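You operate a simulated robot arm through the tools that you are given. There is no shell and no other tool.

You run a simulated robot arm. Do the job below in one go: nothing can be reset, and whatever is moved stays where it is left.

TASK
Run the blue tube to the drum inlet and fill the drum to MAX from the orange tap.
Fine: tap shut, tube end back on the grey stub, blue cap back on. Set down upright: blue cap.

Only the result counts: the job must be done as asked and must still hold three seconds after the hand-in. Knocking over, shifting, dropping, spilling or breaking anything else fails it. A push-on lid holds only when it is set on centred and level and pressed home; a screw cap is set on level and turned clockwise until tight.

THE ROBOT
A 6-joint arm with a two-finger gripper, fixed in place. Base frame: the origin is at the foot of the arm, x ahead of it, y to its left, z up; the work surface is at about z = 0.78. Units: m, rad, N and s.
Its first joint turns from -2.897 to 2.897 rad. Payload 2.45 kg.
The TCP is the grasp point between the finger pads, 0.02 m short of the fingertips. In the tool frame z runs along the fingers and y along their closing line. Largest opening 0.14 m; the body of the gripper starts 0.168 m behind the TCP.
Orientation is told as [roll, pitch, yaw] about the base's x, y, z axes, in that order, counted from this pose: with the fingers straight down and closing along the base's y, the tool's x points along the base's -x, its y along +y and its z along -z.

THE INTERFACE
- The arm moves only by the tool step_arm. Its argument "motion" is a list of rows, each an object of numbers (a shift or turn left out is 0, a gripper value left out holds the last): "tx", "ty", "tz": the shift along the tool's x, y, z in m; "rx", "ry", "rz": the turn, a rotation vector about the tool's x, y, z in rad. In form: [{"tx": .., "ty": .., "tz": .., "rx": .., "ry": .., "rz": ..}, ...]. A call has 1 to 20 rows; each row is the pose to reach, as a shift and turn from the pose commanded when the call began, along the tool's axes at that moment. "fingers" is the finger opening in m, from 0 to 0.14, set as the call begins (left out, the last holds). Rows are played at 5 a second. More than 0.05 m and 0.15 rad between two rows, or a gripper value outside its range, and nothing of the call is played. A pose out of reach is approached as far as the arm can. The call stops where the force on the tool passes 60 N (or 10 N more than at its start, if that is more) or the arm is blocked; 0.2 s more then pass. The fingers move at their own pace (about 0.045 m/s each) and stop on an object; they squeeze with about 40 N. The grip force told is the motor's: it shows also when the fingers shut on nothing. Time passes only in rows, and 0.2 s behind the last, so rows that repeat a pose let the fingers close. It gives the time, the measured TCP pose, the force on the tool (base axes), the opening and the grip force at its end, in the units of the frame above (readings bear some noise), with the torque about the TCP (base axes, N m) and any sound that the robot's microphone picked up.
- Cameras (640 x 400 px; columns grow to the right, rows downward): "scene" is fixed at [0.0503, 0.6512, 1.3587]; the picture's right is [0.85, 0.53, 0.00], its down [0.44, -0.71, -0.56] and it looks along [-0.29, 0.47, -0.83] (base axes); focal length 214 px, centre (320, 200). "wrist" rides on the gripper at [0.078, 0.011, -0.209] in the tool frame; the picture's right is [-0.14, 0.99, 0.00], its down [-0.92, -0.13, -0.37] and it looks along [-0.37, -0.05, 0.93] (tool axes); focal length 280 px, centre (320, 200). There is no depth. A picture from a camera that has moved, and an enlarged one, comes with that camera's place and axes in the base frame and with its lens.
- get_image(camera): a new picture of that camera. It takes no simulated time.
- close_up(camera, box): a new picture of the part [left, top, right, bottom] of that camera's present view, enlarged. It takes no simulated time.
- sign_off(): hands the job in; it is judged then, once.

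Nothing tells you positions but the pictures and the camera data. Unless the task says otherwise, let go and move clear before handing in.

The tools are called as name(argument=value, ...) on one line, values as JSON. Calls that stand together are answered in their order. step_arm: Moves the arm, as the interface text tells. Its arguments: {"type":"object","properties":{"motion":{"type":"array","items":{"type":"object","properties":{"tx":{"type":"number"},"ty":{"type":"number"},"tz":{"type":"number"},"rx":{"type":"number"},"ry":{"type":"number"},"rz":{"type":"number"}}}},"fingers":{"type":"number"}},"required":["motion"]} The other tools are called the same way: get_image (camera) takes a picture; close_up (camera, box) takes an enlarged picture of a part of a camera's view; sign_off () hands the job in.

At the start:

```text
t: 0.0
eef_pos: [0.3478, 0.5191, 1.2739]
orientation: [0.001, -0.001, -0.001]
ft_force: [0.8, -0.6, -0.4]
wrist_torque: [0.01, 0.0, 0.04]
opening: 0.1398
grip_force: 0.0
```

scene: 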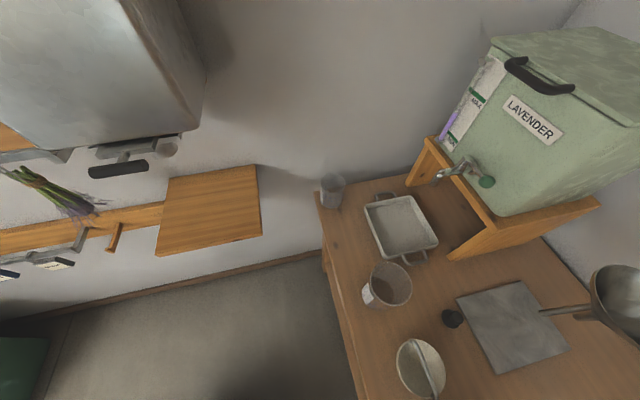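
wrist: 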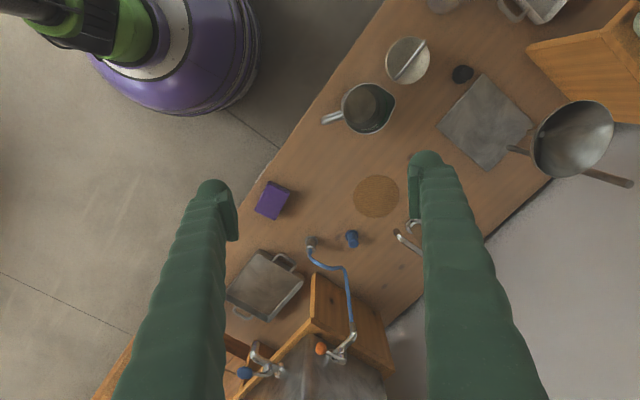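

I see a bench with taps on two tanks, a blue tube, a small blue cap and other items; first I look closer with both cameras before moving anything.

close_up(camera="wrist", box=[220, 200, 440, 400])

close_up(camera="scene", box=[300, 120, 640, 400])

close_up(camera="scene", box=[0, 100, 300, 300])

```text
2.00 times, centred on (330, 300) of wrist
camera zoom: at [0.2676, 0.5296, 1.4834], right [0.14, 0.99, 0.0], down [0.92, -0.13, 0.37], along [0.37, -0.05, -0.93], focal length 561 px, centre (300, 0)
```

zoom: 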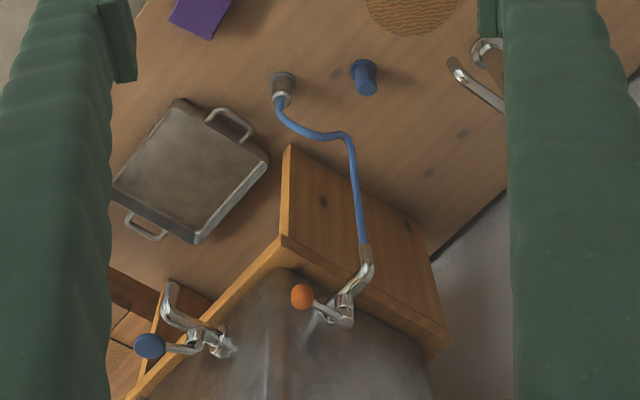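

```text
1.43 times, centred on (470, 260) of scene
camera zoom: at [0.0503, 0.6512, 1.3587], right [0.85, 0.53, 0.0], down [0.44, -0.71, -0.56], along [-0.29, 0.47, -0.83], focal length 306 px, centre (106, 114)
```

zoom: 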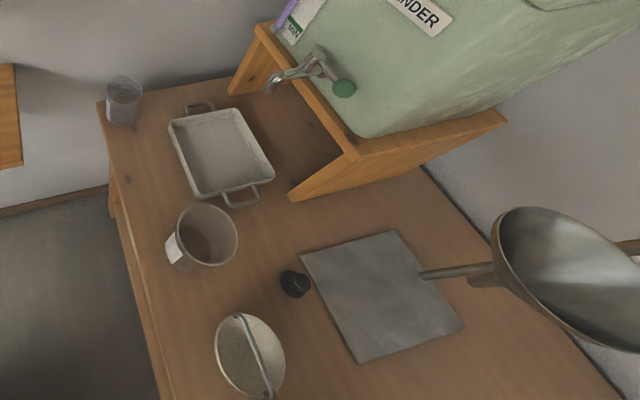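

```text
2.00 times, centred on (150, 200) of scene
camera zoom: at [0.0503, 0.6512, 1.3587], right [0.85, 0.53, 0.0], down [0.44, -0.71, -0.56], along [-0.29, 0.47, -0.83], focal length 429 px, centre (660, 200)
```

zoom: 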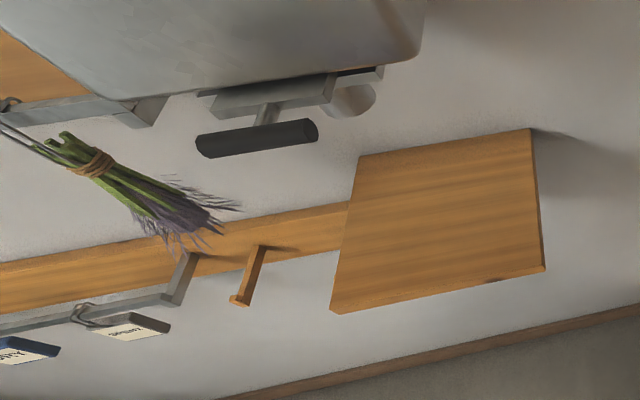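

I see the tube running from the orange tap's spout to a grey stub, with the blue cap/inlet nearby at about (0.68, 0.57). I haven't found the drum itself yet, so I tilt the tool forward to look at the tank and surroundings.

step_arm(motion=[{"ry": -0.12}, {"ry": -0.24}, {"ry": -0.36}, {"ry": -0.48}, {"ry": -0.48}])

get_image(camera="wrist")

```text
t: 1.2
eef_pos: [0.3465, 0.5179, 1.2736]
orientation: [0.0, -0.482, 0.001]
ft_force: [0.4, -0.4, 0.0]
wrist_torque: [0.02, 0.03, 0.0]
opening: 0.1401
grip_force: 0.0
```

```text
taken
camera wrist: at [0.1799, 0.5288, 1.4231], right [0.12, 0.99, 0.06], down [0.65, -0.13, 0.75], along [0.75, -0.05, -0.65], focal length 280 px, centre (320, 200)
```

wrist: 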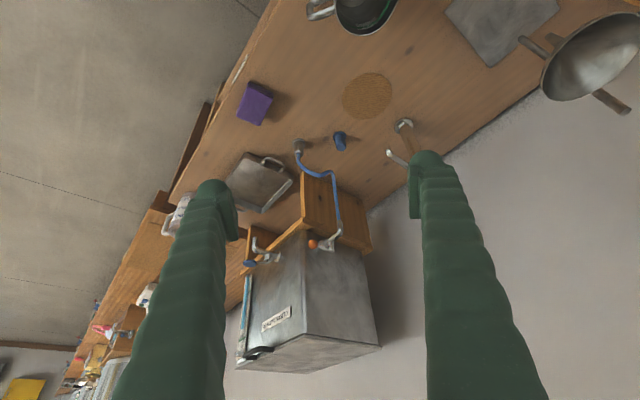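

I see a steel tank on a wooden stand with two taps and a label, and shelves further down the bench. I zoom in to read the labels and find the drum.

close_up(camera="wrist", box=[220, 220, 400, 380])

close_up(camera="wrist", box=[220, 80, 440, 240])

close_up(camera="wrist", box=[0, 180, 240, 400])

close_up(camera="scene", box=[400, 20, 640, 260])

```text
2.50 times, centred on (310, 300) of wrist
camera zoom: at [0.1799, 0.5288, 1.4231], right [0.12, 0.99, 0.06], down [0.65, -0.13, 0.75], along [0.75, -0.05, -0.65], focal length 701 px, centre (345, -50)
```

zoom: 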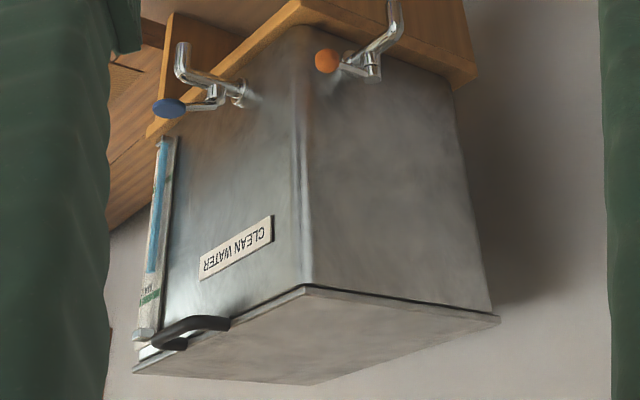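

```text
2.50 times, centred on (330, 160) of wrist
camera zoom: at [0.1799, 0.5288, 1.4231], right [0.12, 0.99, 0.06], down [0.65, -0.13, 0.75], along [0.75, -0.05, -0.65], focal length 701 px, centre (295, 300)
```

zoom: 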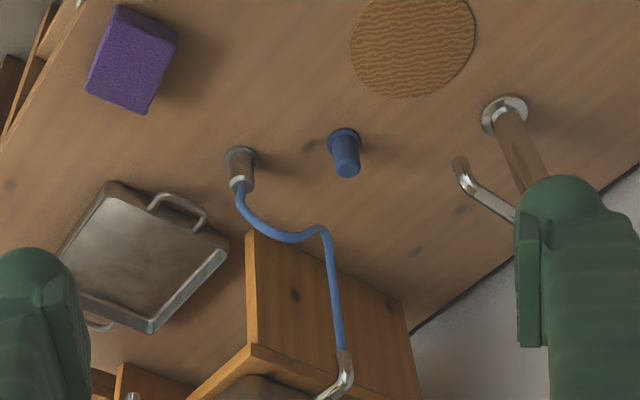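

```text
1.82 times, centred on (120, 290) of wrist
camera zoom: at [0.1799, 0.5288, 1.4231], right [0.12, 0.99, 0.06], down [0.65, -0.13, 0.75], along [0.75, -0.05, -0.65], focal length 510 px, centre (684, 36)
```

zoom: 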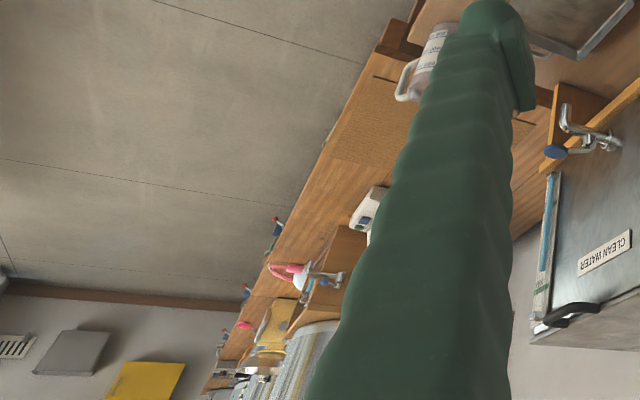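

```text
1.67 times, centred on (520, 140) of scene
camera zoom: at [0.0503, 0.6512, 1.3587], right [0.85, 0.53, 0.0], down [0.44, -0.71, -0.56], along [-0.29, 0.47, -0.83], focal length 358 px, centre (-13, 300)
```

zoom: 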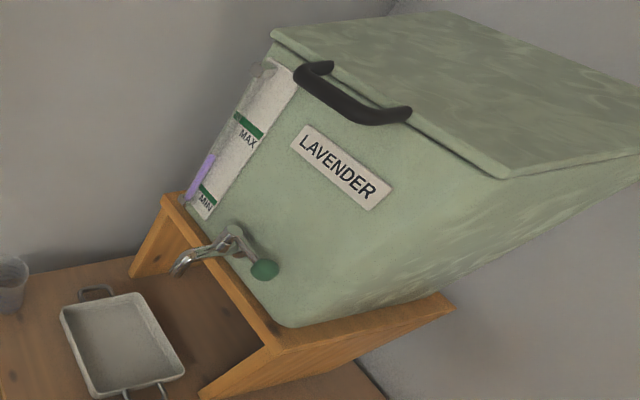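

The blue cap looks to sit on a flanged inlet in the bench, next to the grey stub, so the drum may be under the bench. I zoom in on those and the front bench edge.

close_up(camera="wrist", box=[160, 20, 280, 220])

close_up(camera="wrist", box=[280, 110, 380, 180])

close_up(camera="scene", box=[0, 0, 220, 140])

close_up(camera="scene", box=[0, 220, 220, 400])

```text
2.00 times, centred on (220, 120) of wrist
camera zoom: at [0.1799, 0.5288, 1.4231], right [0.12, 0.99, 0.06], down [0.65, -0.13, 0.75], along [0.75, -0.05, -0.65], focal length 561 px, centre (520, 360)
```

zoom: 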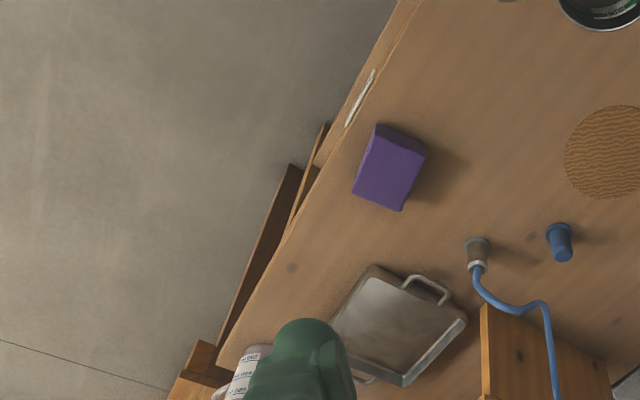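

```text
5.71 times, centred on (330, 145) of wrist
camera zoom: at [0.1799, 0.5288, 1.4231], right [0.12, 0.99, 0.06], down [0.65, -0.13, 0.75], along [0.75, -0.05, -0.65], focal length 1602 px, centre (263, 514)
```

zoom: 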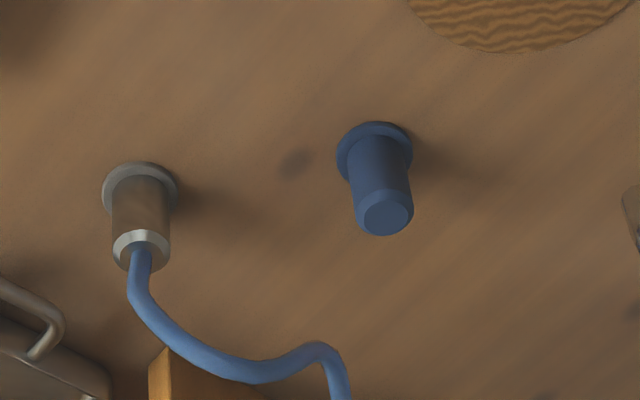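

```text
2.86 times, centred on (110, 70) of scene
camera zoom: at [0.0503, 0.6512, 1.3587], right [0.85, 0.53, 0.0], down [0.44, -0.71, -0.56], along [-0.29, 0.47, -0.83], focal length 613 px, centre (920, 571)
```

zoom: 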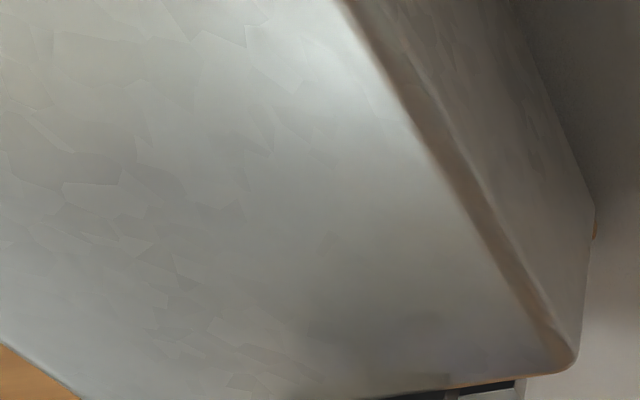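

```text
2.22 times, centred on (110, 310) of scene
camera zoom: at [0.0503, 0.6512, 1.3587], right [0.85, 0.53, 0.0], down [0.44, -0.71, -0.56], along [-0.29, 0.47, -0.83], focal length 477 px, centre (787, -44)
```

zoom: 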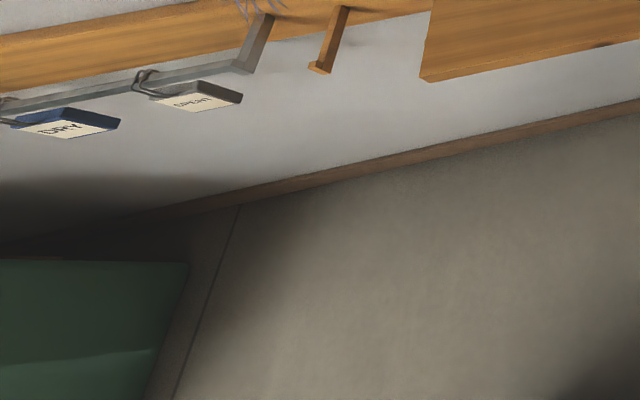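

The blue cap appears to sit on a flanged inlet at about (0.68, 0.57), and there is a white mark on the bench front edge around (0.44, 0.36). I move the camera back toward the base and face the bench front to find the drum and its gauge.

step_arm(motion=[{"tx": 0.011, "ty": -0.04, "tz": -0.006, "rx": -0.045, "rz": -0.087}, {"tx": 0.022, "ty": -0.08, "tz": -0.012, "rx": -0.091, "rz": -0.174}, {"tx": 0.033, "ty": -0.12, "tz": -0.017, "rx": -0.136, "rz": -0.261}, {"tx": 0.044, "ty": -0.16, "tz": -0.023, "rx": -0.182, "rz": -0.348}, {"tx": 0.055, "ty": -0.2, "tz": -0.029, "rx": -0.227, "rz": -0.435}, {"tx": 0.066, "ty": -0.24, "tz": -0.035, "rx": -0.272, "rz": -0.522}, {"tx": 0.078, "ty": -0.28, "tz": -0.04, "rx": -0.318, "rz": -0.609}, {"tx": 0.089, "ty": -0.32, "tz": -0.046, "rx": -0.363, "rz": -0.696}, {"tx": 0.089, "ty": -0.32, "tz": -0.046, "rx": -0.363, "rz": -0.696}])

get_image(camera="wrist")

get_image(camera="scene")

```text
t: 3.2
eef_pos: [0.247, 0.2004, 1.2722]
orientation: [0.003, -0.481, 0.785]
ft_force: [0.1, -0.1, 0.0]
wrist_torque: [0.0, 0.0, 0.02]
opening: 0.1403
grip_force: 0.2
```

```text
taken
camera wrist: at [0.1216, 0.0892, 1.4221], right [-0.61, 0.79, 0.06], down [0.55, 0.37, 0.75], along [0.57, 0.5, -0.65], focal length 280 px, centre (320, 200)
```

wrist: 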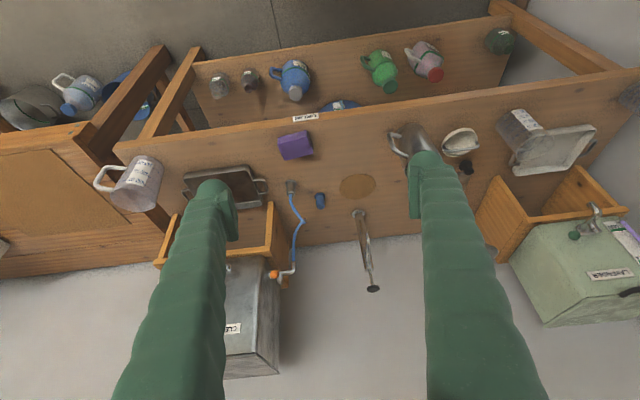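

```text
taken
```

scene: 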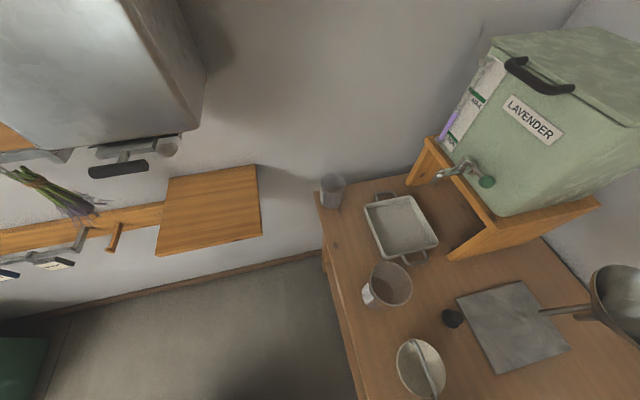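

Now I see the bench front with a lower shelf holding bottles and something blue just behind the edge label. I zoom in on these.

close_up(camera="wrist", box=[190, 20, 430, 160])

close_up(camera="wrist", box=[230, 150, 420, 300])

close_up(camera="wrist", box=[280, 100, 330, 130])

close_up(camera="wrist", box=[0, 40, 200, 240])

```text
2.67 times, centred on (310, 90) of wrist
camera zoom: at [0.1216, 0.0892, 1.4221], right [-0.61, 0.79, 0.06], down [0.55, 0.37, 0.75], along [0.57, 0.5, -0.65], focal length 748 px, centre (347, 493)
```

zoom: 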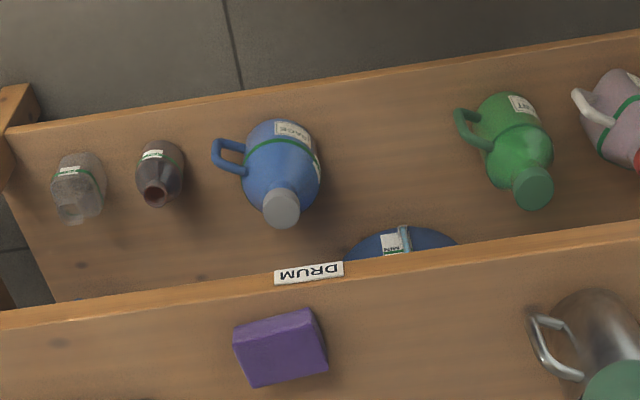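

```text
2.67 times, centred on (325, 225) of wrist
camera zoom: at [0.1216, 0.0892, 1.4221], right [-0.61, 0.79, 0.06], down [0.55, 0.37, 0.75], along [0.57, 0.5, -0.65], focal length 748 px, centre (307, 133)
```

zoom: 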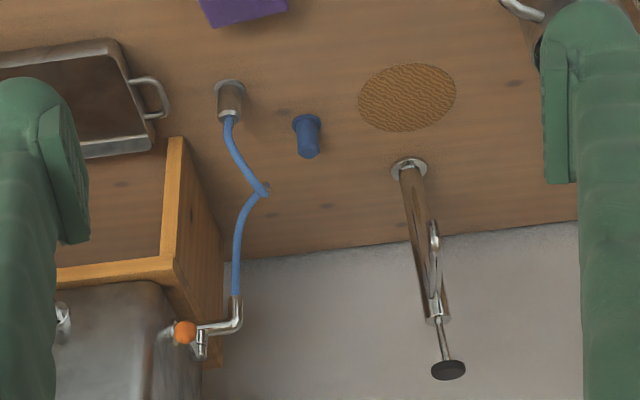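

```text
12.80 times, centred on (305, 115) of wrist
camera zoom: at [0.1216, 0.0892, 1.4221], right [-0.61, 0.79, 0.06], down [0.55, 0.37, 0.75], along [0.57, 0.5, -0.65], focal length 3589 px, centre (512, 1288)
```

zoom: 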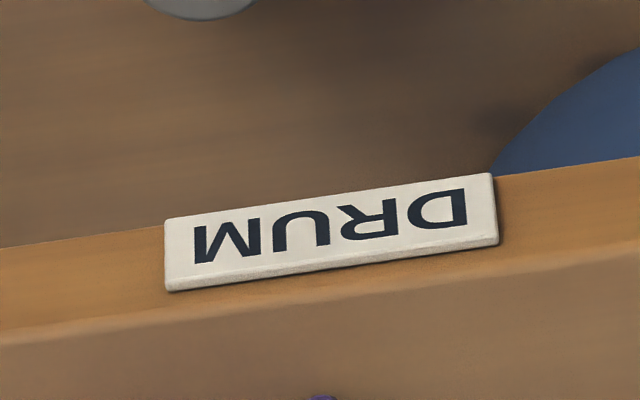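

```text
2.00 times, centred on (100, 140) of wrist
camera zoom: at [0.1216, 0.0892, 1.4221], right [-0.61, 0.79, 0.06], down [0.55, 0.37, 0.75], along [0.57, 0.5, -0.65], focal length 561 px, centre (760, 320)
```

zoom: 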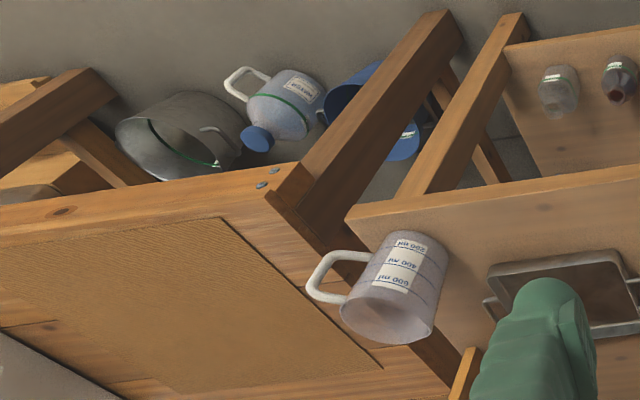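

The drum is the blue vessel under the bench behind the "DRUM" label, with a sight gauge on its front. I lower the camera in front of the bench to read its present level and marks.

step_arm(motion=[{"tx": 0.0037, "ty": 0.004, "tz": 0.0432, "ry": -0.056}, {"tx": 0.0073, "ty": 0.008, "tz": 0.0864, "ry": -0.112}, {"tx": 0.011, "ty": 0.012, "tz": 0.1296, "ry": -0.169}, {"tx": 0.0147, "ty": 0.0165, "tz": 0.1728, "ry": -0.225}, {"tx": 0.0183, "ty": 0.0206, "tz": 0.216, "ry": -0.281}, {"tx": 0.022, "ty": 0.0248, "tz": 0.2591, "ry": -0.3375}, {"tx": 0.0256, "ty": 0.0289, "tz": 0.3023, "ry": -0.394}, {"tx": 0.0293, "ty": 0.033, "tz": 0.3455, "ry": -0.45}, {"tx": 0.0293, "ty": 0.033, "tz": 0.3455, "ry": -0.45}])

get_image(camera="wrist")

```text
t: 5.2
eef_pos: [0.3203, 0.3173, 0.9522]
orientation: [0.001, -0.932, 0.785]
ft_force: [-0.4, 0.0, 0.8]
wrist_torque: [0.03, 0.0, -0.01]
opening: 0.14
grip_force: 0.0
```

```text
taken
camera wrist: at [0.1601, 0.1735, 1.0139], right [-0.64, 0.76, 0.11], down [0.27, 0.09, 0.96], along [0.72, 0.65, -0.26], focal length 280 px, centre (320, 200)
```

wrist: 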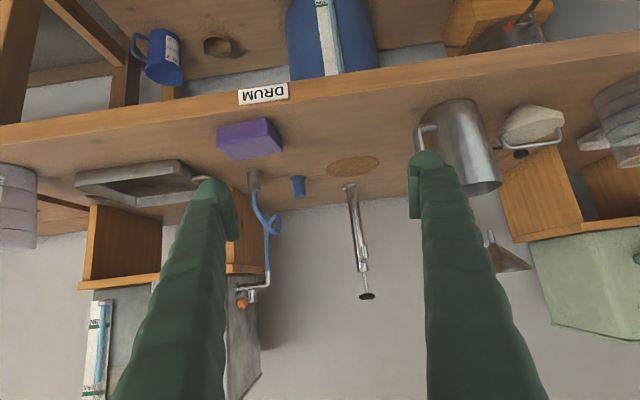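

The drum with its gauge is at the top of the picture, partly behind the bench edge. I zoom in there and on the inlet.

close_up(camera="wrist", box=[280, 0, 390, 90])

close_up(camera="wrist", box=[220, 140, 400, 310])

```text
4.44 times, centred on (335, 45) of wrist
camera zoom: at [0.1601, 0.1735, 1.0139], right [-0.64, 0.76, 0.11], down [0.27, 0.09, 0.96], along [0.72, 0.65, -0.26], focal length 1246 px, centre (253, 889)
```

zoom: 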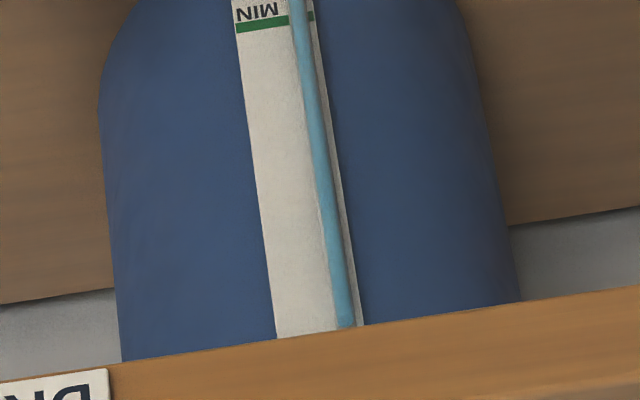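

```text
2.35 times, centred on (310, 225) of wrist
camera zoom: at [0.1601, 0.1735, 1.0139], right [-0.64, 0.76, 0.11], down [0.27, 0.09, 0.96], along [0.72, 0.65, -0.26], focal length 660 px, centre (344, 141)
```

zoom: 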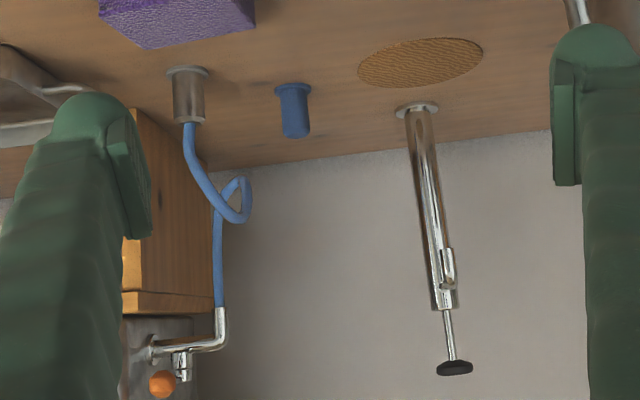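

The gauge column is already above MIN but the MAX mark is hidden by the bench edge. I lower the camera further in front of the bench.

step_arm(motion=[{"tx": 0.032, "tz": 0.011}, {"tx": 0.064, "tz": 0.023}, {"tx": 0.096, "tz": 0.034}, {"tx": 0.128, "tz": 0.0455}, {"tx": 0.128, "tz": 0.0455}])

get_image(camera="wrist")

close_up(camera="wrist", box=[260, 0, 420, 110])

```text
t: 6.4
eef_pos: [0.298, 0.301, 0.8184]
orientation: [0.002, -0.93, 0.785]
ft_force: [0.5, -0.8, 0.5]
wrist_torque: [0.03, -0.01, 0.0]
opening: 0.1401
grip_force: 0.0
out of reach, approached as far as the arm can: row 3, 4, 5
```

```text
taken
camera wrist: at [0.138, 0.157, 0.8824], right [-0.64, 0.76, 0.11], down [0.27, 0.09, 0.96], along [0.72, 0.65, -0.26], focal length 280 px, centre (320, 200)
```

wrist: 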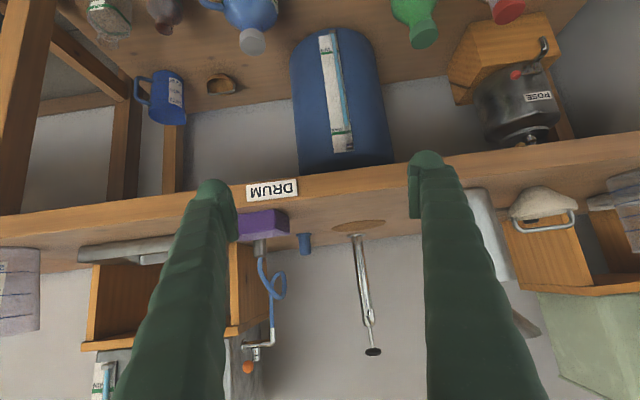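

```text
3.64 times, centred on (340, 55) of wrist
camera zoom: at [0.138, 0.157, 0.8824], right [-0.64, 0.76, 0.11], down [0.27, 0.09, 0.96], along [0.72, 0.65, -0.26], focal length 1020 px, centre (247, 727)
```

zoom: 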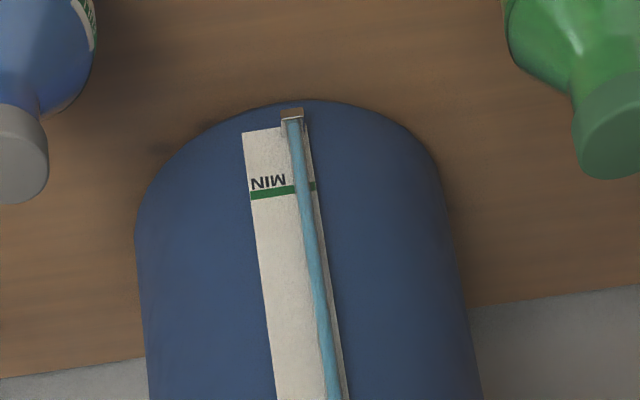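

The whole drum gauge is now visible. I zoom in on the MAX end and the liquid level.

close_up(camera="wrist", box=[310, 25, 370, 65])

close_up(camera="wrist", box=[310, 60, 370, 160])

close_up(camera="wrist", box=[315, 100, 375, 160])

```text
10.00 times, centred on (340, 45) of wrist
camera zoom: at [0.138, 0.157, 0.8824], right [-0.64, 0.76, 0.11], down [0.27, 0.09, 0.96], along [0.72, 0.65, -0.26], focal length 2804 px, centre (120, 1750)
```

zoom: 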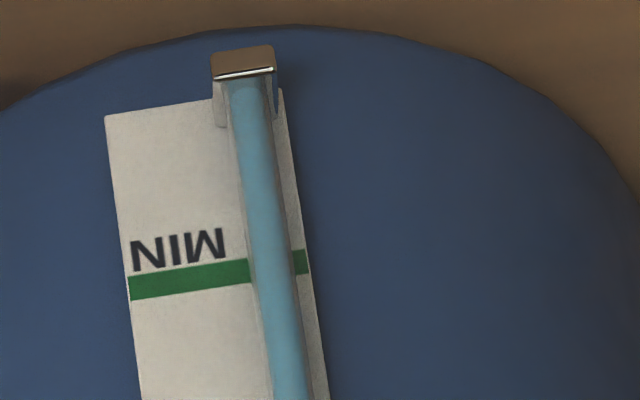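

```text
4.00 times, centred on (340, 110) of wrist
camera zoom: at [0.138, 0.157, 0.8824], right [-0.64, 0.76, 0.11], down [0.27, 0.09, 0.96], along [0.72, 0.65, -0.26], focal length 1122 px, centre (240, 560)
```

zoom: 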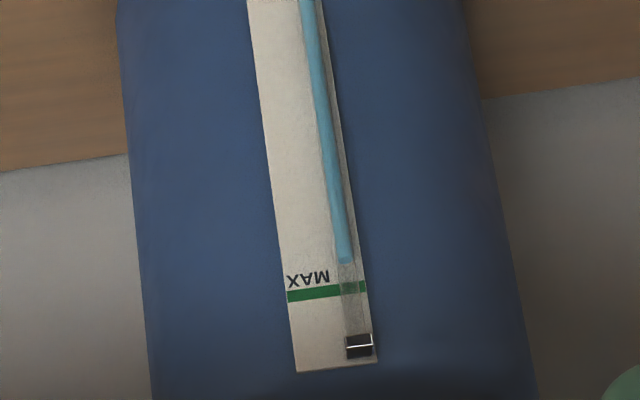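

```text
6.67 times, centred on (345, 130) of wrist
camera zoom: at [0.138, 0.157, 0.8824], right [-0.64, 0.76, 0.11], down [0.27, 0.09, 0.96], along [0.72, 0.65, -0.26], focal length 1869 px, centre (153, 667)
```

zoom: 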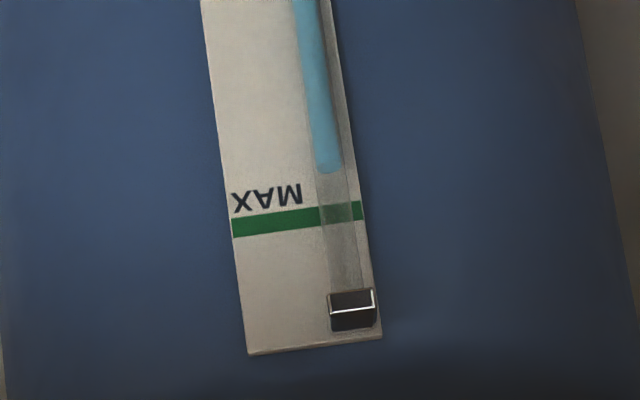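

The drum is slightly below MAX (level about 10% of the MIN–MAX span short). The orange ball is at about (0.77, 0.46, 1.05), the stub top at about (0.668, 0.451, 0.83) and the cap at about (0.675, 0.575). I go up and over to look at them closely.

step_arm(motion=[{"tx": -0.04, "tz": -0.03}, {"tx": -0.08, "tz": -0.06}, {"tx": -0.12, "tz": -0.09}, {"tx": -0.16, "tz": -0.12}, {"tx": -0.2, "tz": -0.149}, {"tx": -0.2, "tz": -0.149}])

```text
t: 7.8
eef_pos: [0.2962, 0.3017, 1.0677]
orientation: [-0.001, -0.934, 0.787]
ft_force: [0.4, -0.4, -0.2]
wrist_torque: [-0.03, 0.0, -0.01]
opening: 0.14
grip_force: 0.1
out of reach, approached as far as the arm can: row 1, 2
```

I now move forward above the bench with a moderate tilt to view the inlet, stub and tap from close by.

step_arm(motion=[{"tx": -0.0167, "ty": -0.0067, "tz": 0.0363, "ry": 0.08}, {"tx": -0.0333, "ty": -0.0133, "tz": 0.0727, "ry": 0.16}, {"tx": -0.05, "ty": -0.02, "tz": 0.109, "ry": 0.24}, {"tx": -0.0667, "ty": -0.0267, "tz": 0.1453, "ry": 0.32}, {"tx": -0.0833, "ty": -0.0333, "tz": 0.1817, "ry": 0.4}, {"tx": -0.1, "ty": -0.04, "tz": 0.218, "ry": 0.48}, {"tx": -0.1, "ty": -0.04, "tz": 0.218, "ry": 0.48}])

get_image(camera="wrist")

```text
t: 9.4
eef_pos: [0.4911, 0.4389, 1.0154]
orientation: [0.0, -0.45, 0.787]
ft_force: [-0.3, -0.7, -0.4]
wrist_torque: [0.0, 0.01, 0.0]
opening: 0.14
grip_force: 0.0
```

```text
taken
camera wrist: at [0.3698, 0.3323, 1.1699], right [-0.61, 0.79, 0.06], down [0.56, 0.38, 0.73], along [0.55, 0.48, -0.68], focal length 280 px, centre (320, 200)
```

wrist: 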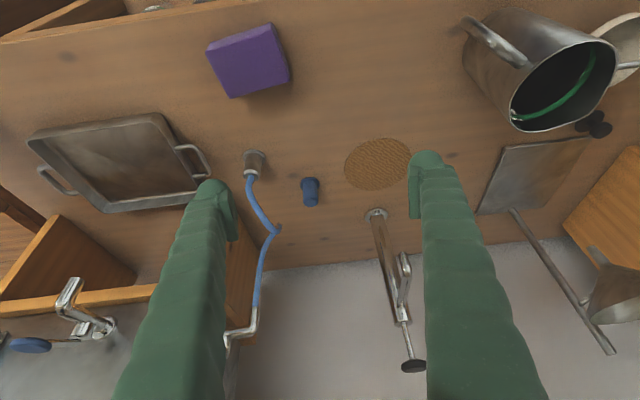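

close_up(camera="wrist", box=[225, 140, 335, 210])

close_up(camera="wrist", box=[285, 165, 335, 215])

close_up(camera="wrist", box=[200, 200, 310, 380])

close_up(camera="wrist", box=[0, 260, 130, 370])

```text
5.71 times, centred on (280, 175) of wrist
camera zoom: at [0.3698, 0.3323, 1.1699], right [-0.61, 0.79, 0.06], down [0.56, 0.38, 0.73], along [0.55, 0.48, -0.68], focal length 1602 px, centre (549, 343)
```

zoom: 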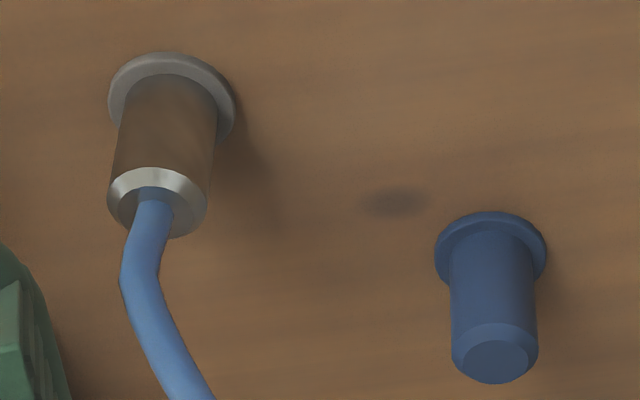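

```text
8.00 times, centred on (310, 190) of wrist
camera zoom: at [0.3698, 0.3323, 1.1699], right [-0.61, 0.79, 0.06], down [0.56, 0.38, 0.73], along [0.55, 0.48, -0.68], focal length 2243 px, centre (400, 280)
```

zoom: 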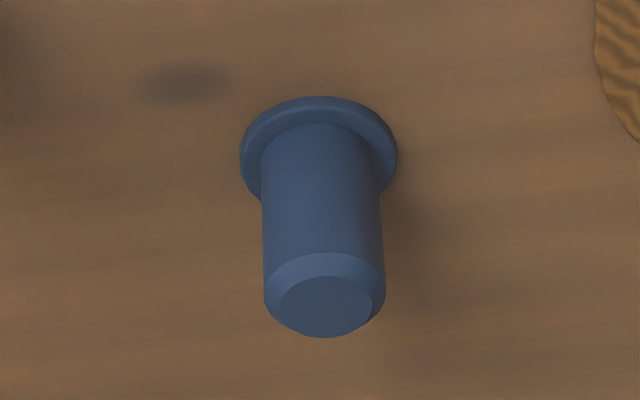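

```text
2.22 times, centred on (255, 290) of wrist
camera zoom: at [0.3698, 0.3323, 1.1699], right [-0.61, 0.79, 0.06], down [0.56, 0.38, 0.73], along [0.55, 0.48, -0.68], focal length 623 px, centre (464, 0)
```

zoom: 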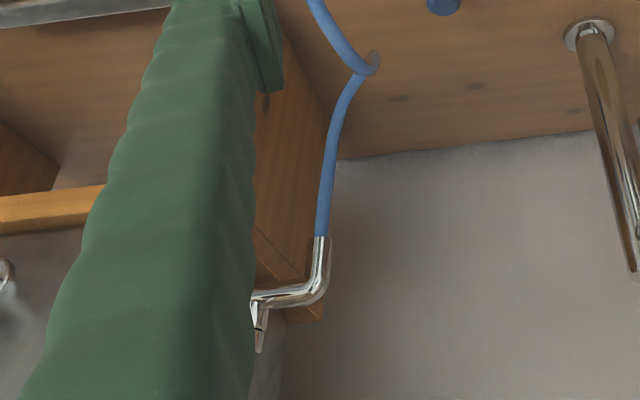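

```text
3.64 times, centred on (65, 315) of wrist
camera zoom: at [0.3698, 0.3323, 1.1699], right [-0.61, 0.79, 0.06], down [0.56, 0.38, 0.73], along [0.55, 0.48, -0.68], focal length 1020 px, centre (1247, -218)
```

zoom: 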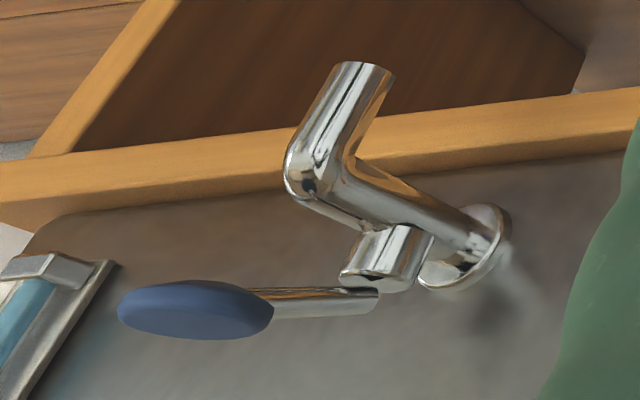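

The cap is at about (0.663, 0.566), top z≈0.832, ø28 mm; the tube ferrule on the stub is at (0.668, 0.449), and the tube loops near (0.695, 0.523, 0.89). I straighten the tool, rise and turn the wrist so the fingers straddle the cap clear of the tube loop.

step_arm(fingers=0.06, motion=[{"tx": -0.009, "tz": -0.019, "ry": 0.1125}, {"tx": -0.0185, "tz": -0.038, "ry": 0.225}, {"tx": -0.028, "tz": -0.057, "ry": 0.3375}, {"tx": -0.037, "tz": -0.0765, "ry": 0.45}, {"tx": -0.037, "tz": -0.0765, "ry": 0.45}])

step_arm(motion=[{"rz": 0.144}, {"rz": 0.288}, {"rz": 0.432}, {"rz": 0.576}, {"rz": 0.72}, {"rz": 0.864}, {"rz": 1.008}, {"rz": 1.152}, {"rz": 1.296}, {"rz": 1.44}, {"rz": 1.584}, {"rz": 1.73}, {"rz": 1.73}])

get_image(camera="wrist")

```text
t: 10.6
eef_pos: [0.4908, 0.4362, 1.1045]
orientation: [0.0, 0.0, 0.787]
ft_force: [-0.3, -0.3, -0.2]
wrist_torque: [-0.02, 0.04, -0.02]
opening: 0.0603
grip_force: 0.1
```

```text
t: 13.4
eef_pos: [0.4908, 0.4363, 1.105]
orientation: [0.002, 0.001, -0.948]
ft_force: [0.9, 0.2, -0.4]
wrist_torque: [0.02, 0.0, 0.0]
opening: 0.0604
grip_force: 0.0
```

```text
taken
camera wrist: at [0.454, 0.5061, 1.3152], right [0.88, 0.47, 0.0], down [0.43, -0.82, 0.37], along [0.17, -0.32, -0.93], focal length 280 px, centre (320, 200)
```

wrist: 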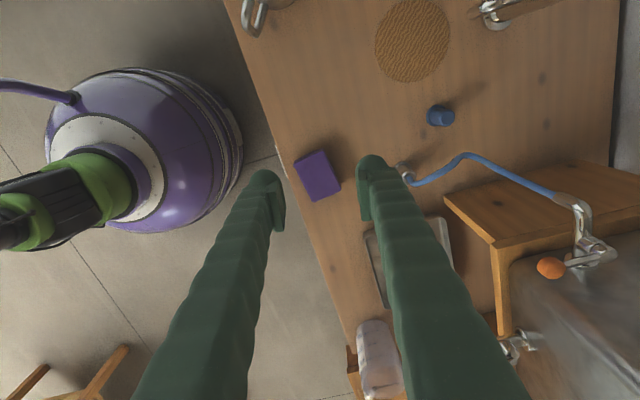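

I now have a top view of cap, tube and tap. I zoom in to refine their positions.

close_up(camera="wrist", box=[390, 80, 490, 200])

close_up(camera="wrist", box=[430, 130, 640, 290])

close_up(camera="wrist", box=[530, 180, 640, 290])

```text
3.33 times, centred on (440, 140) of wrist
camera zoom: at [0.454, 0.5061, 1.3152], right [0.88, 0.47, 0.0], down [0.43, -0.82, 0.37], along [0.17, -0.32, -0.93], focal length 935 px, centre (-80, 400)
```

zoom: 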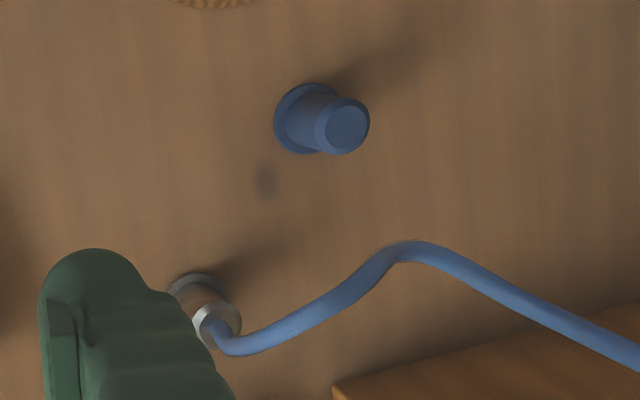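

```text
2.50 times, centred on (535, 210) of wrist
camera zoom: at [0.454, 0.5061, 1.3152], right [0.88, 0.47, 0.0], down [0.43, -0.82, 0.37], along [0.17, -0.32, -0.93], focal length 701 px, centre (-218, 175)
```

zoom: 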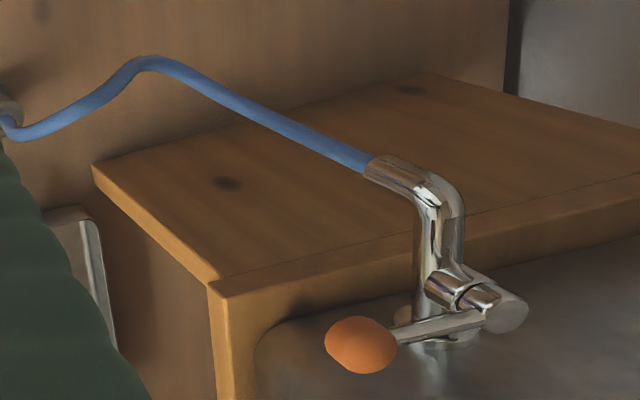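

```text
3.64 times, centred on (585, 235) of wrist
camera zoom: at [0.454, 0.5061, 1.3152], right [0.88, 0.47, 0.0], down [0.43, -0.82, 0.37], along [0.17, -0.32, -0.93], focal length 1020 px, centre (-644, 73)
```

zoom: 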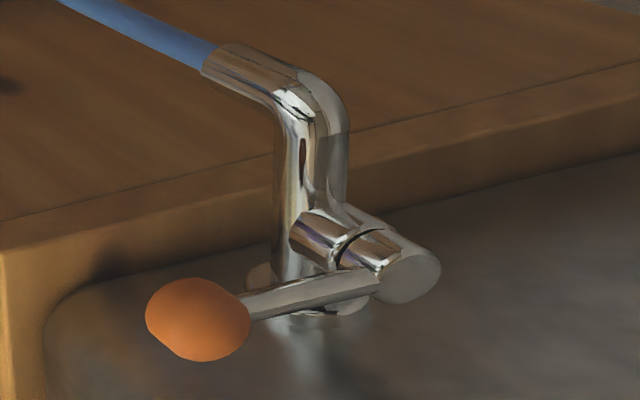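

The cap refines to about (0.664, 0.565) with top z≈0.832; the tube passes clear of where the fingers will go. I move above it and check before descending.

step_arm(motion=[{"tx": 0.0006, "ty": 0.036, "tz": 0.02}, {"tx": 0.0011, "ty": 0.072, "tz": 0.045}, {"tx": 0.0017, "ty": 0.108, "tz": 0.07}, {"tx": 0.0023, "ty": 0.144, "tz": 0.1}, {"tx": 0.0028, "ty": 0.18, "tz": 0.13}, {"tx": 0.0034, "ty": 0.2153, "tz": 0.155}, {"tx": 0.0034, "ty": 0.2153, "tz": 0.155}])

get_image(camera="wrist")

```text
t: 15.0
eef_pos: [0.6648, 0.5637, 0.9532]
orientation: [0.002, 0.0, -0.945]
ft_force: [-0.5, -0.4, 0.4]
wrist_torque: [0.03, -0.05, -0.01]
opening: 0.0604
grip_force: 0.0
```

```text
taken
camera wrist: at [0.6268, 0.6339, 1.1621], right [0.88, 0.47, 0.0], down [0.44, -0.82, 0.37], along [0.17, -0.32, -0.93], focal length 280 px, centre (320, 200)
```

wrist: 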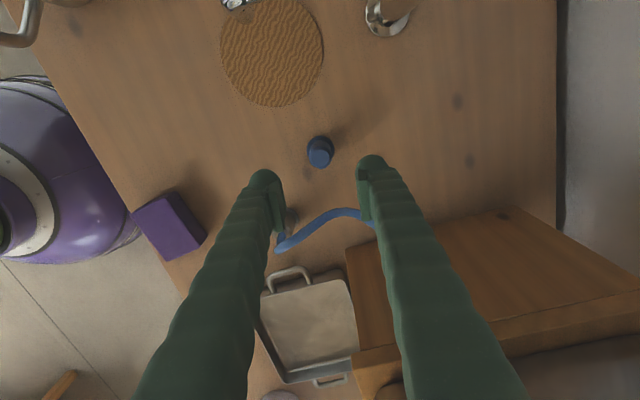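

close_up(camera="wrist", box=[280, 120, 360, 200])

```text
5.00 times, centred on (320, 160) of wrist
camera zoom: at [0.6268, 0.6339, 1.1621], right [0.88, 0.47, 0.0], down [0.44, -0.82, 0.37], along [0.17, -0.32, -0.93], focal length 1402 px, centre (320, 400)
```

zoom: 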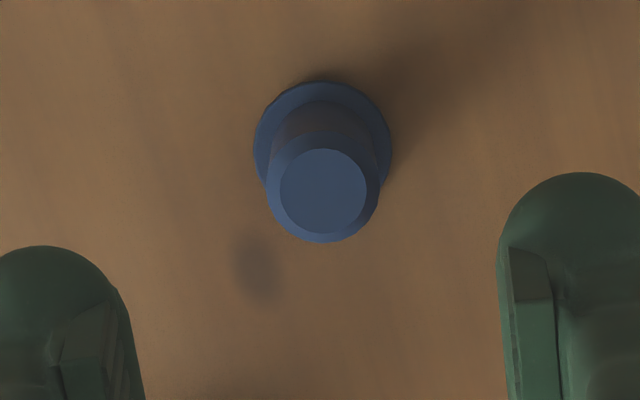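

The cap is centred under the TCP. I descend so the fingertips straddle the cap body just above its flange.

step_arm(motion=[{"tz": 0.04}, {"tz": 0.08}, {"tz": 0.11}, {"tz": 0.13}, {"tz": 0.141}, {"tz": 0.141}])

get_image(camera="wrist")

```text
t: 16.4
eef_pos: [0.665, 0.5651, 0.8106]
orientation: [0.0, 0.001, -0.944]
ft_force: [0.0, 0.3, 0.9]
wrist_torque: [0.0, -0.02, 0.02]
opening: 0.0599
grip_force: 0.2
```

```text
taken
camera wrist: at [0.6271, 0.6346, 1.0198], right [0.88, 0.47, 0.0], down [0.44, -0.82, 0.37], along [0.17, -0.32, -0.93], focal length 280 px, centre (320, 200)
```

wrist: 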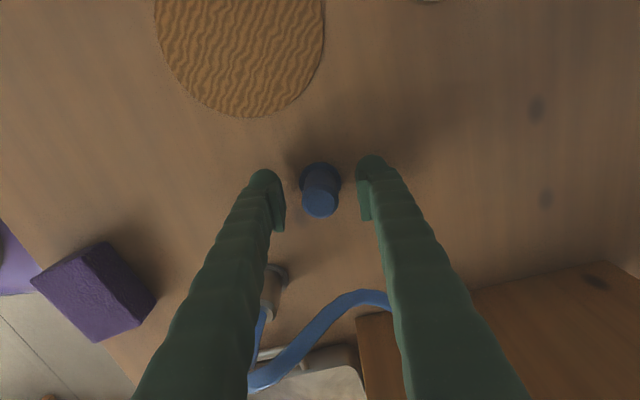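

The fingers straddle the cap, no contact forces. I close the gripper on it.

step_arm(fingers=0.0, motion=[{"tz": 0.0}, {"tz": 0.0}, {"tz": 0.0}, {"tz": 0.0}, {"tz": 0.0}])

close_up(camera="wrist", box=[260, 140, 380, 240])

```text
t: 17.6
eef_pos: [0.6644, 0.5653, 0.81]
orientation: [0.0, 0.0, -0.945]
ft_force: [0.6, 1.0, 0.3]
wrist_torque: [0.0, -0.01, 0.02]
opening: 0.0264
grip_force: 40.0
```

```text
4.00 times, centred on (320, 190) of wrist
camera zoom: at [0.6271, 0.6346, 1.02], right [0.88, 0.47, 0.0], down [0.44, -0.82, 0.37], along [0.17, -0.32, -0.93], focal length 1122 px, centre (320, 240)
```

zoom: 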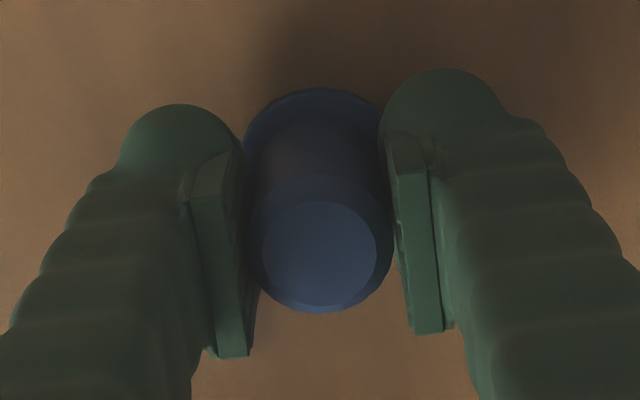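

I hold the cap (26 mm). I pull straight up in small steps to see whether it's push-on.

step_arm(motion=[{"tz": -0.004}, {"tz": -0.008}, {"tz": -0.014}, {"tz": -0.02}])

close_up(camera="wrist", box=[260, 140, 380, 240])

```text
t: 18.6
eef_pos: [0.6644, 0.5671, 0.83]
orientation: [0.001, 0.0, -0.945]
ft_force: [-0.8, 0.4, -0.8]
wrist_torque: [0.02, 0.02, 0.03]
opening: 0.0262
grip_force: 40.0
```

```text
4.00 times, centred on (320, 190) of wrist
camera zoom: at [0.6264, 0.6351, 1.0398], right [0.88, 0.47, 0.0], down [0.44, -0.82, 0.37], along [0.17, -0.32, -0.93], focal length 1122 px, centre (320, 240)
```

zoom: 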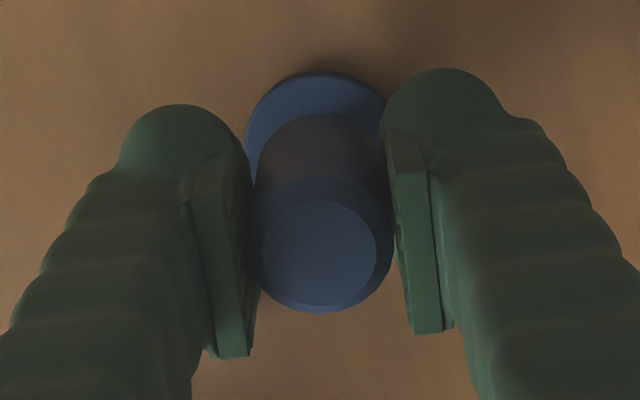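

The cap came off the flange with a plain pull, so it is push-on. I lift it clear and carry it to a free spot on the bench at about (0.56, 0.51).

step_arm(motion=[{"tz": -0.03}, {"tz": -0.06}, {"tz": -0.08}, {"tx": 0.003, "ty": -0.03, "tz": -0.08}, {"tx": 0.007, "ty": -0.06, "tz": -0.08}, {"tx": 0.011, "ty": -0.09, "tz": -0.08}, {"tx": 0.015, "ty": -0.118, "tz": -0.08}, {"tx": 0.015, "ty": -0.118, "tz": -0.08}])

get_image(camera="wrist")

```text
t: 20.4
eef_pos: [0.5591, 0.5098, 0.9084]
orientation: [0.002, -0.002, -0.944]
ft_force: [-0.3, -0.1, 0.2]
wrist_torque: [0.0, 0.02, -0.05]
opening: 0.026
grip_force: 39.8
```

```text
taken
camera wrist: at [0.5211, 0.5798, 1.1188], right [0.88, 0.47, 0.0], down [0.44, -0.82, 0.37], along [0.17, -0.32, -0.93], focal length 280 px, centre (320, 200)
```

wrist: 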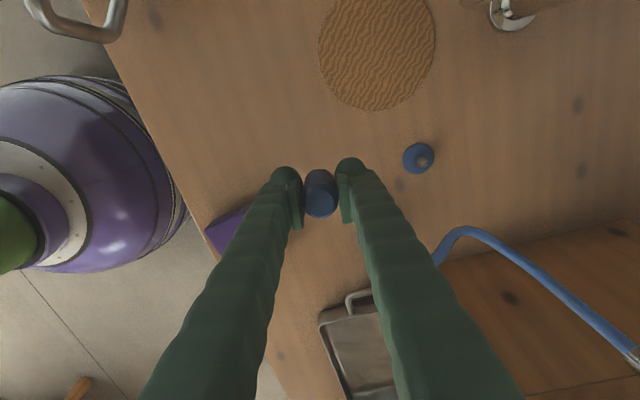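

The cap is held, and the inlet nozzle is uncovered. I zoom in on the inlet and then set the cap down.

close_up(camera="wrist", box=[390, 130, 450, 180])

step_arm(motion=[{"tz": 0.03}, {"tz": 0.06}, {"tz": 0.085}, {"tz": 0.092}, {"tz": 0.096}])

```text
8.00 times, centred on (420, 155) of wrist
camera zoom: at [0.5211, 0.5798, 1.1188], right [0.88, 0.47, 0.0], down [0.44, -0.82, 0.37], along [0.17, -0.32, -0.93], focal length 2243 px, centre (-480, 560)
```

zoom: 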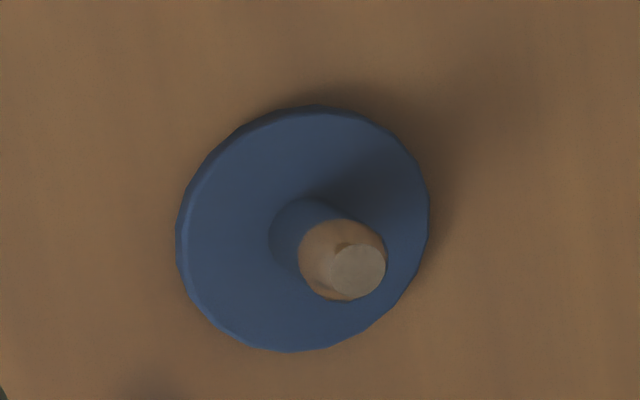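

```text
t: 21.6
eef_pos: [0.5596, 0.5102, 0.8137]
orientation: [0.0, 0.001, -0.946]
ft_force: [0.5, 0.5, -1.2]
wrist_torque: [0.0, 0.0, -0.02]
opening: 0.0261
grip_force: 39.8
```

The inlet has a narrow nozzle (tip z≈0.81) on the flange at about (0.663, 0.565). I lower the cap the last millimetres carefully.

step_arm(motion=[{"tz": 0.002}, {"tz": 0.004}, {"tz": 0.005}])

step_arm(motion=[{"tz": 0.001}, {"tz": 0.002}])

```text
t: 22.4
eef_pos: [0.5604, 0.5098, 0.8081]
orientation: [0.001, -0.001, -0.944]
ft_force: [-0.9, 1.1, -1.2]
wrist_torque: [0.04, -0.01, -0.01]
opening: 0.0258
grip_force: 40.3
```

```text
t: 23.0
eef_pos: [0.5587, 0.5096, 0.8057]
orientation: [0.002, -0.001, -0.944]
ft_force: [0.6, -0.8, 0.7]
wrist_torque: [0.0, 0.07, 0.01]
opening: 0.0255
grip_force: 40.2
```

step_arm(motion=[{"tz": 0.001}, {"tz": 0.002}])

close_up(camera="wrist", box=[260, 140, 380, 240])

```text
t: 23.6
eef_pos: [0.5594, 0.5098, 0.8047]
orientation: [0.002, 0.0, -0.944]
ft_force: [0.4, 0.9, 32.2]
wrist_torque: [0.03, 0.01, 0.22]
opening: 0.0261
grip_force: 39.9
```

```text
4.00 times, centred on (320, 190) of wrist
camera zoom: at [0.521, 0.5787, 1.0142], right [0.88, 0.47, 0.0], down [0.44, -0.82, 0.37], along [0.17, -0.32, -0.93], focal length 1122 px, centre (320, 240)
```

zoom: 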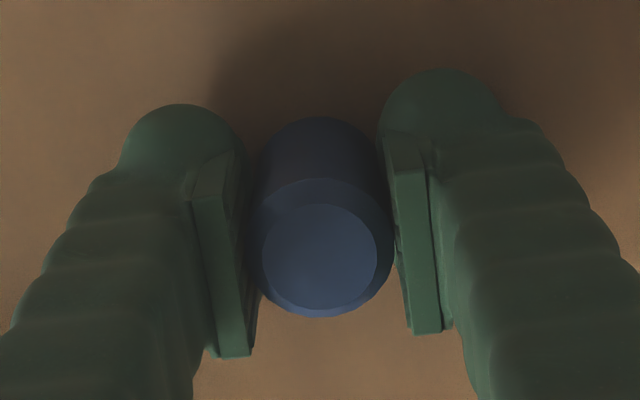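

Contact with the bench at TCP z≈0.805. I relax the pressing by a millimetre and open the fingers, then rise.

step_arm(motion=[{"tz": -0.0008}, {"tz": -0.0008}])

step_arm(fingers=0.06, motion=[{"tz": 0.0}, {"tz": 0.0}, {"tz": 0.0}])

close_up(camera="wrist", box=[240, 120, 400, 260])

```text
t: 24.2
eef_pos: [0.5602, 0.5092, 0.8044]
orientation: [0.002, 0.0, -0.945]
ft_force: [-3.5, -2.2, 9.8]
wrist_torque: [-0.03, 0.03, 0.04]
opening: 0.0256
grip_force: 39.9
```

```text
t: 25.0
eef_pos: [0.5601, 0.5105, 0.8053]
orientation: [0.004, 0.0, -0.946]
ft_force: [-0.8, 0.8, 0.0]
wrist_torque: [0.02, 0.01, 0.01]
opening: 0.06
grip_force: 0.0
```

```text
2.86 times, centred on (320, 190) of wrist
camera zoom: at [0.5221, 0.5794, 1.014], right [0.88, 0.47, 0.0], down [0.44, -0.82, 0.37], along [0.17, -0.32, -0.93], focal length 801 px, centre (320, 229)
```

zoom: 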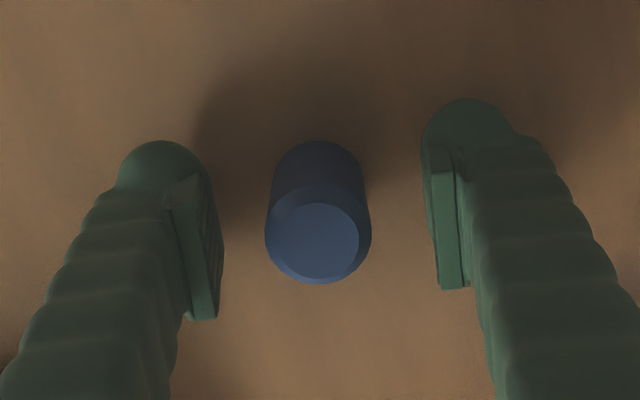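

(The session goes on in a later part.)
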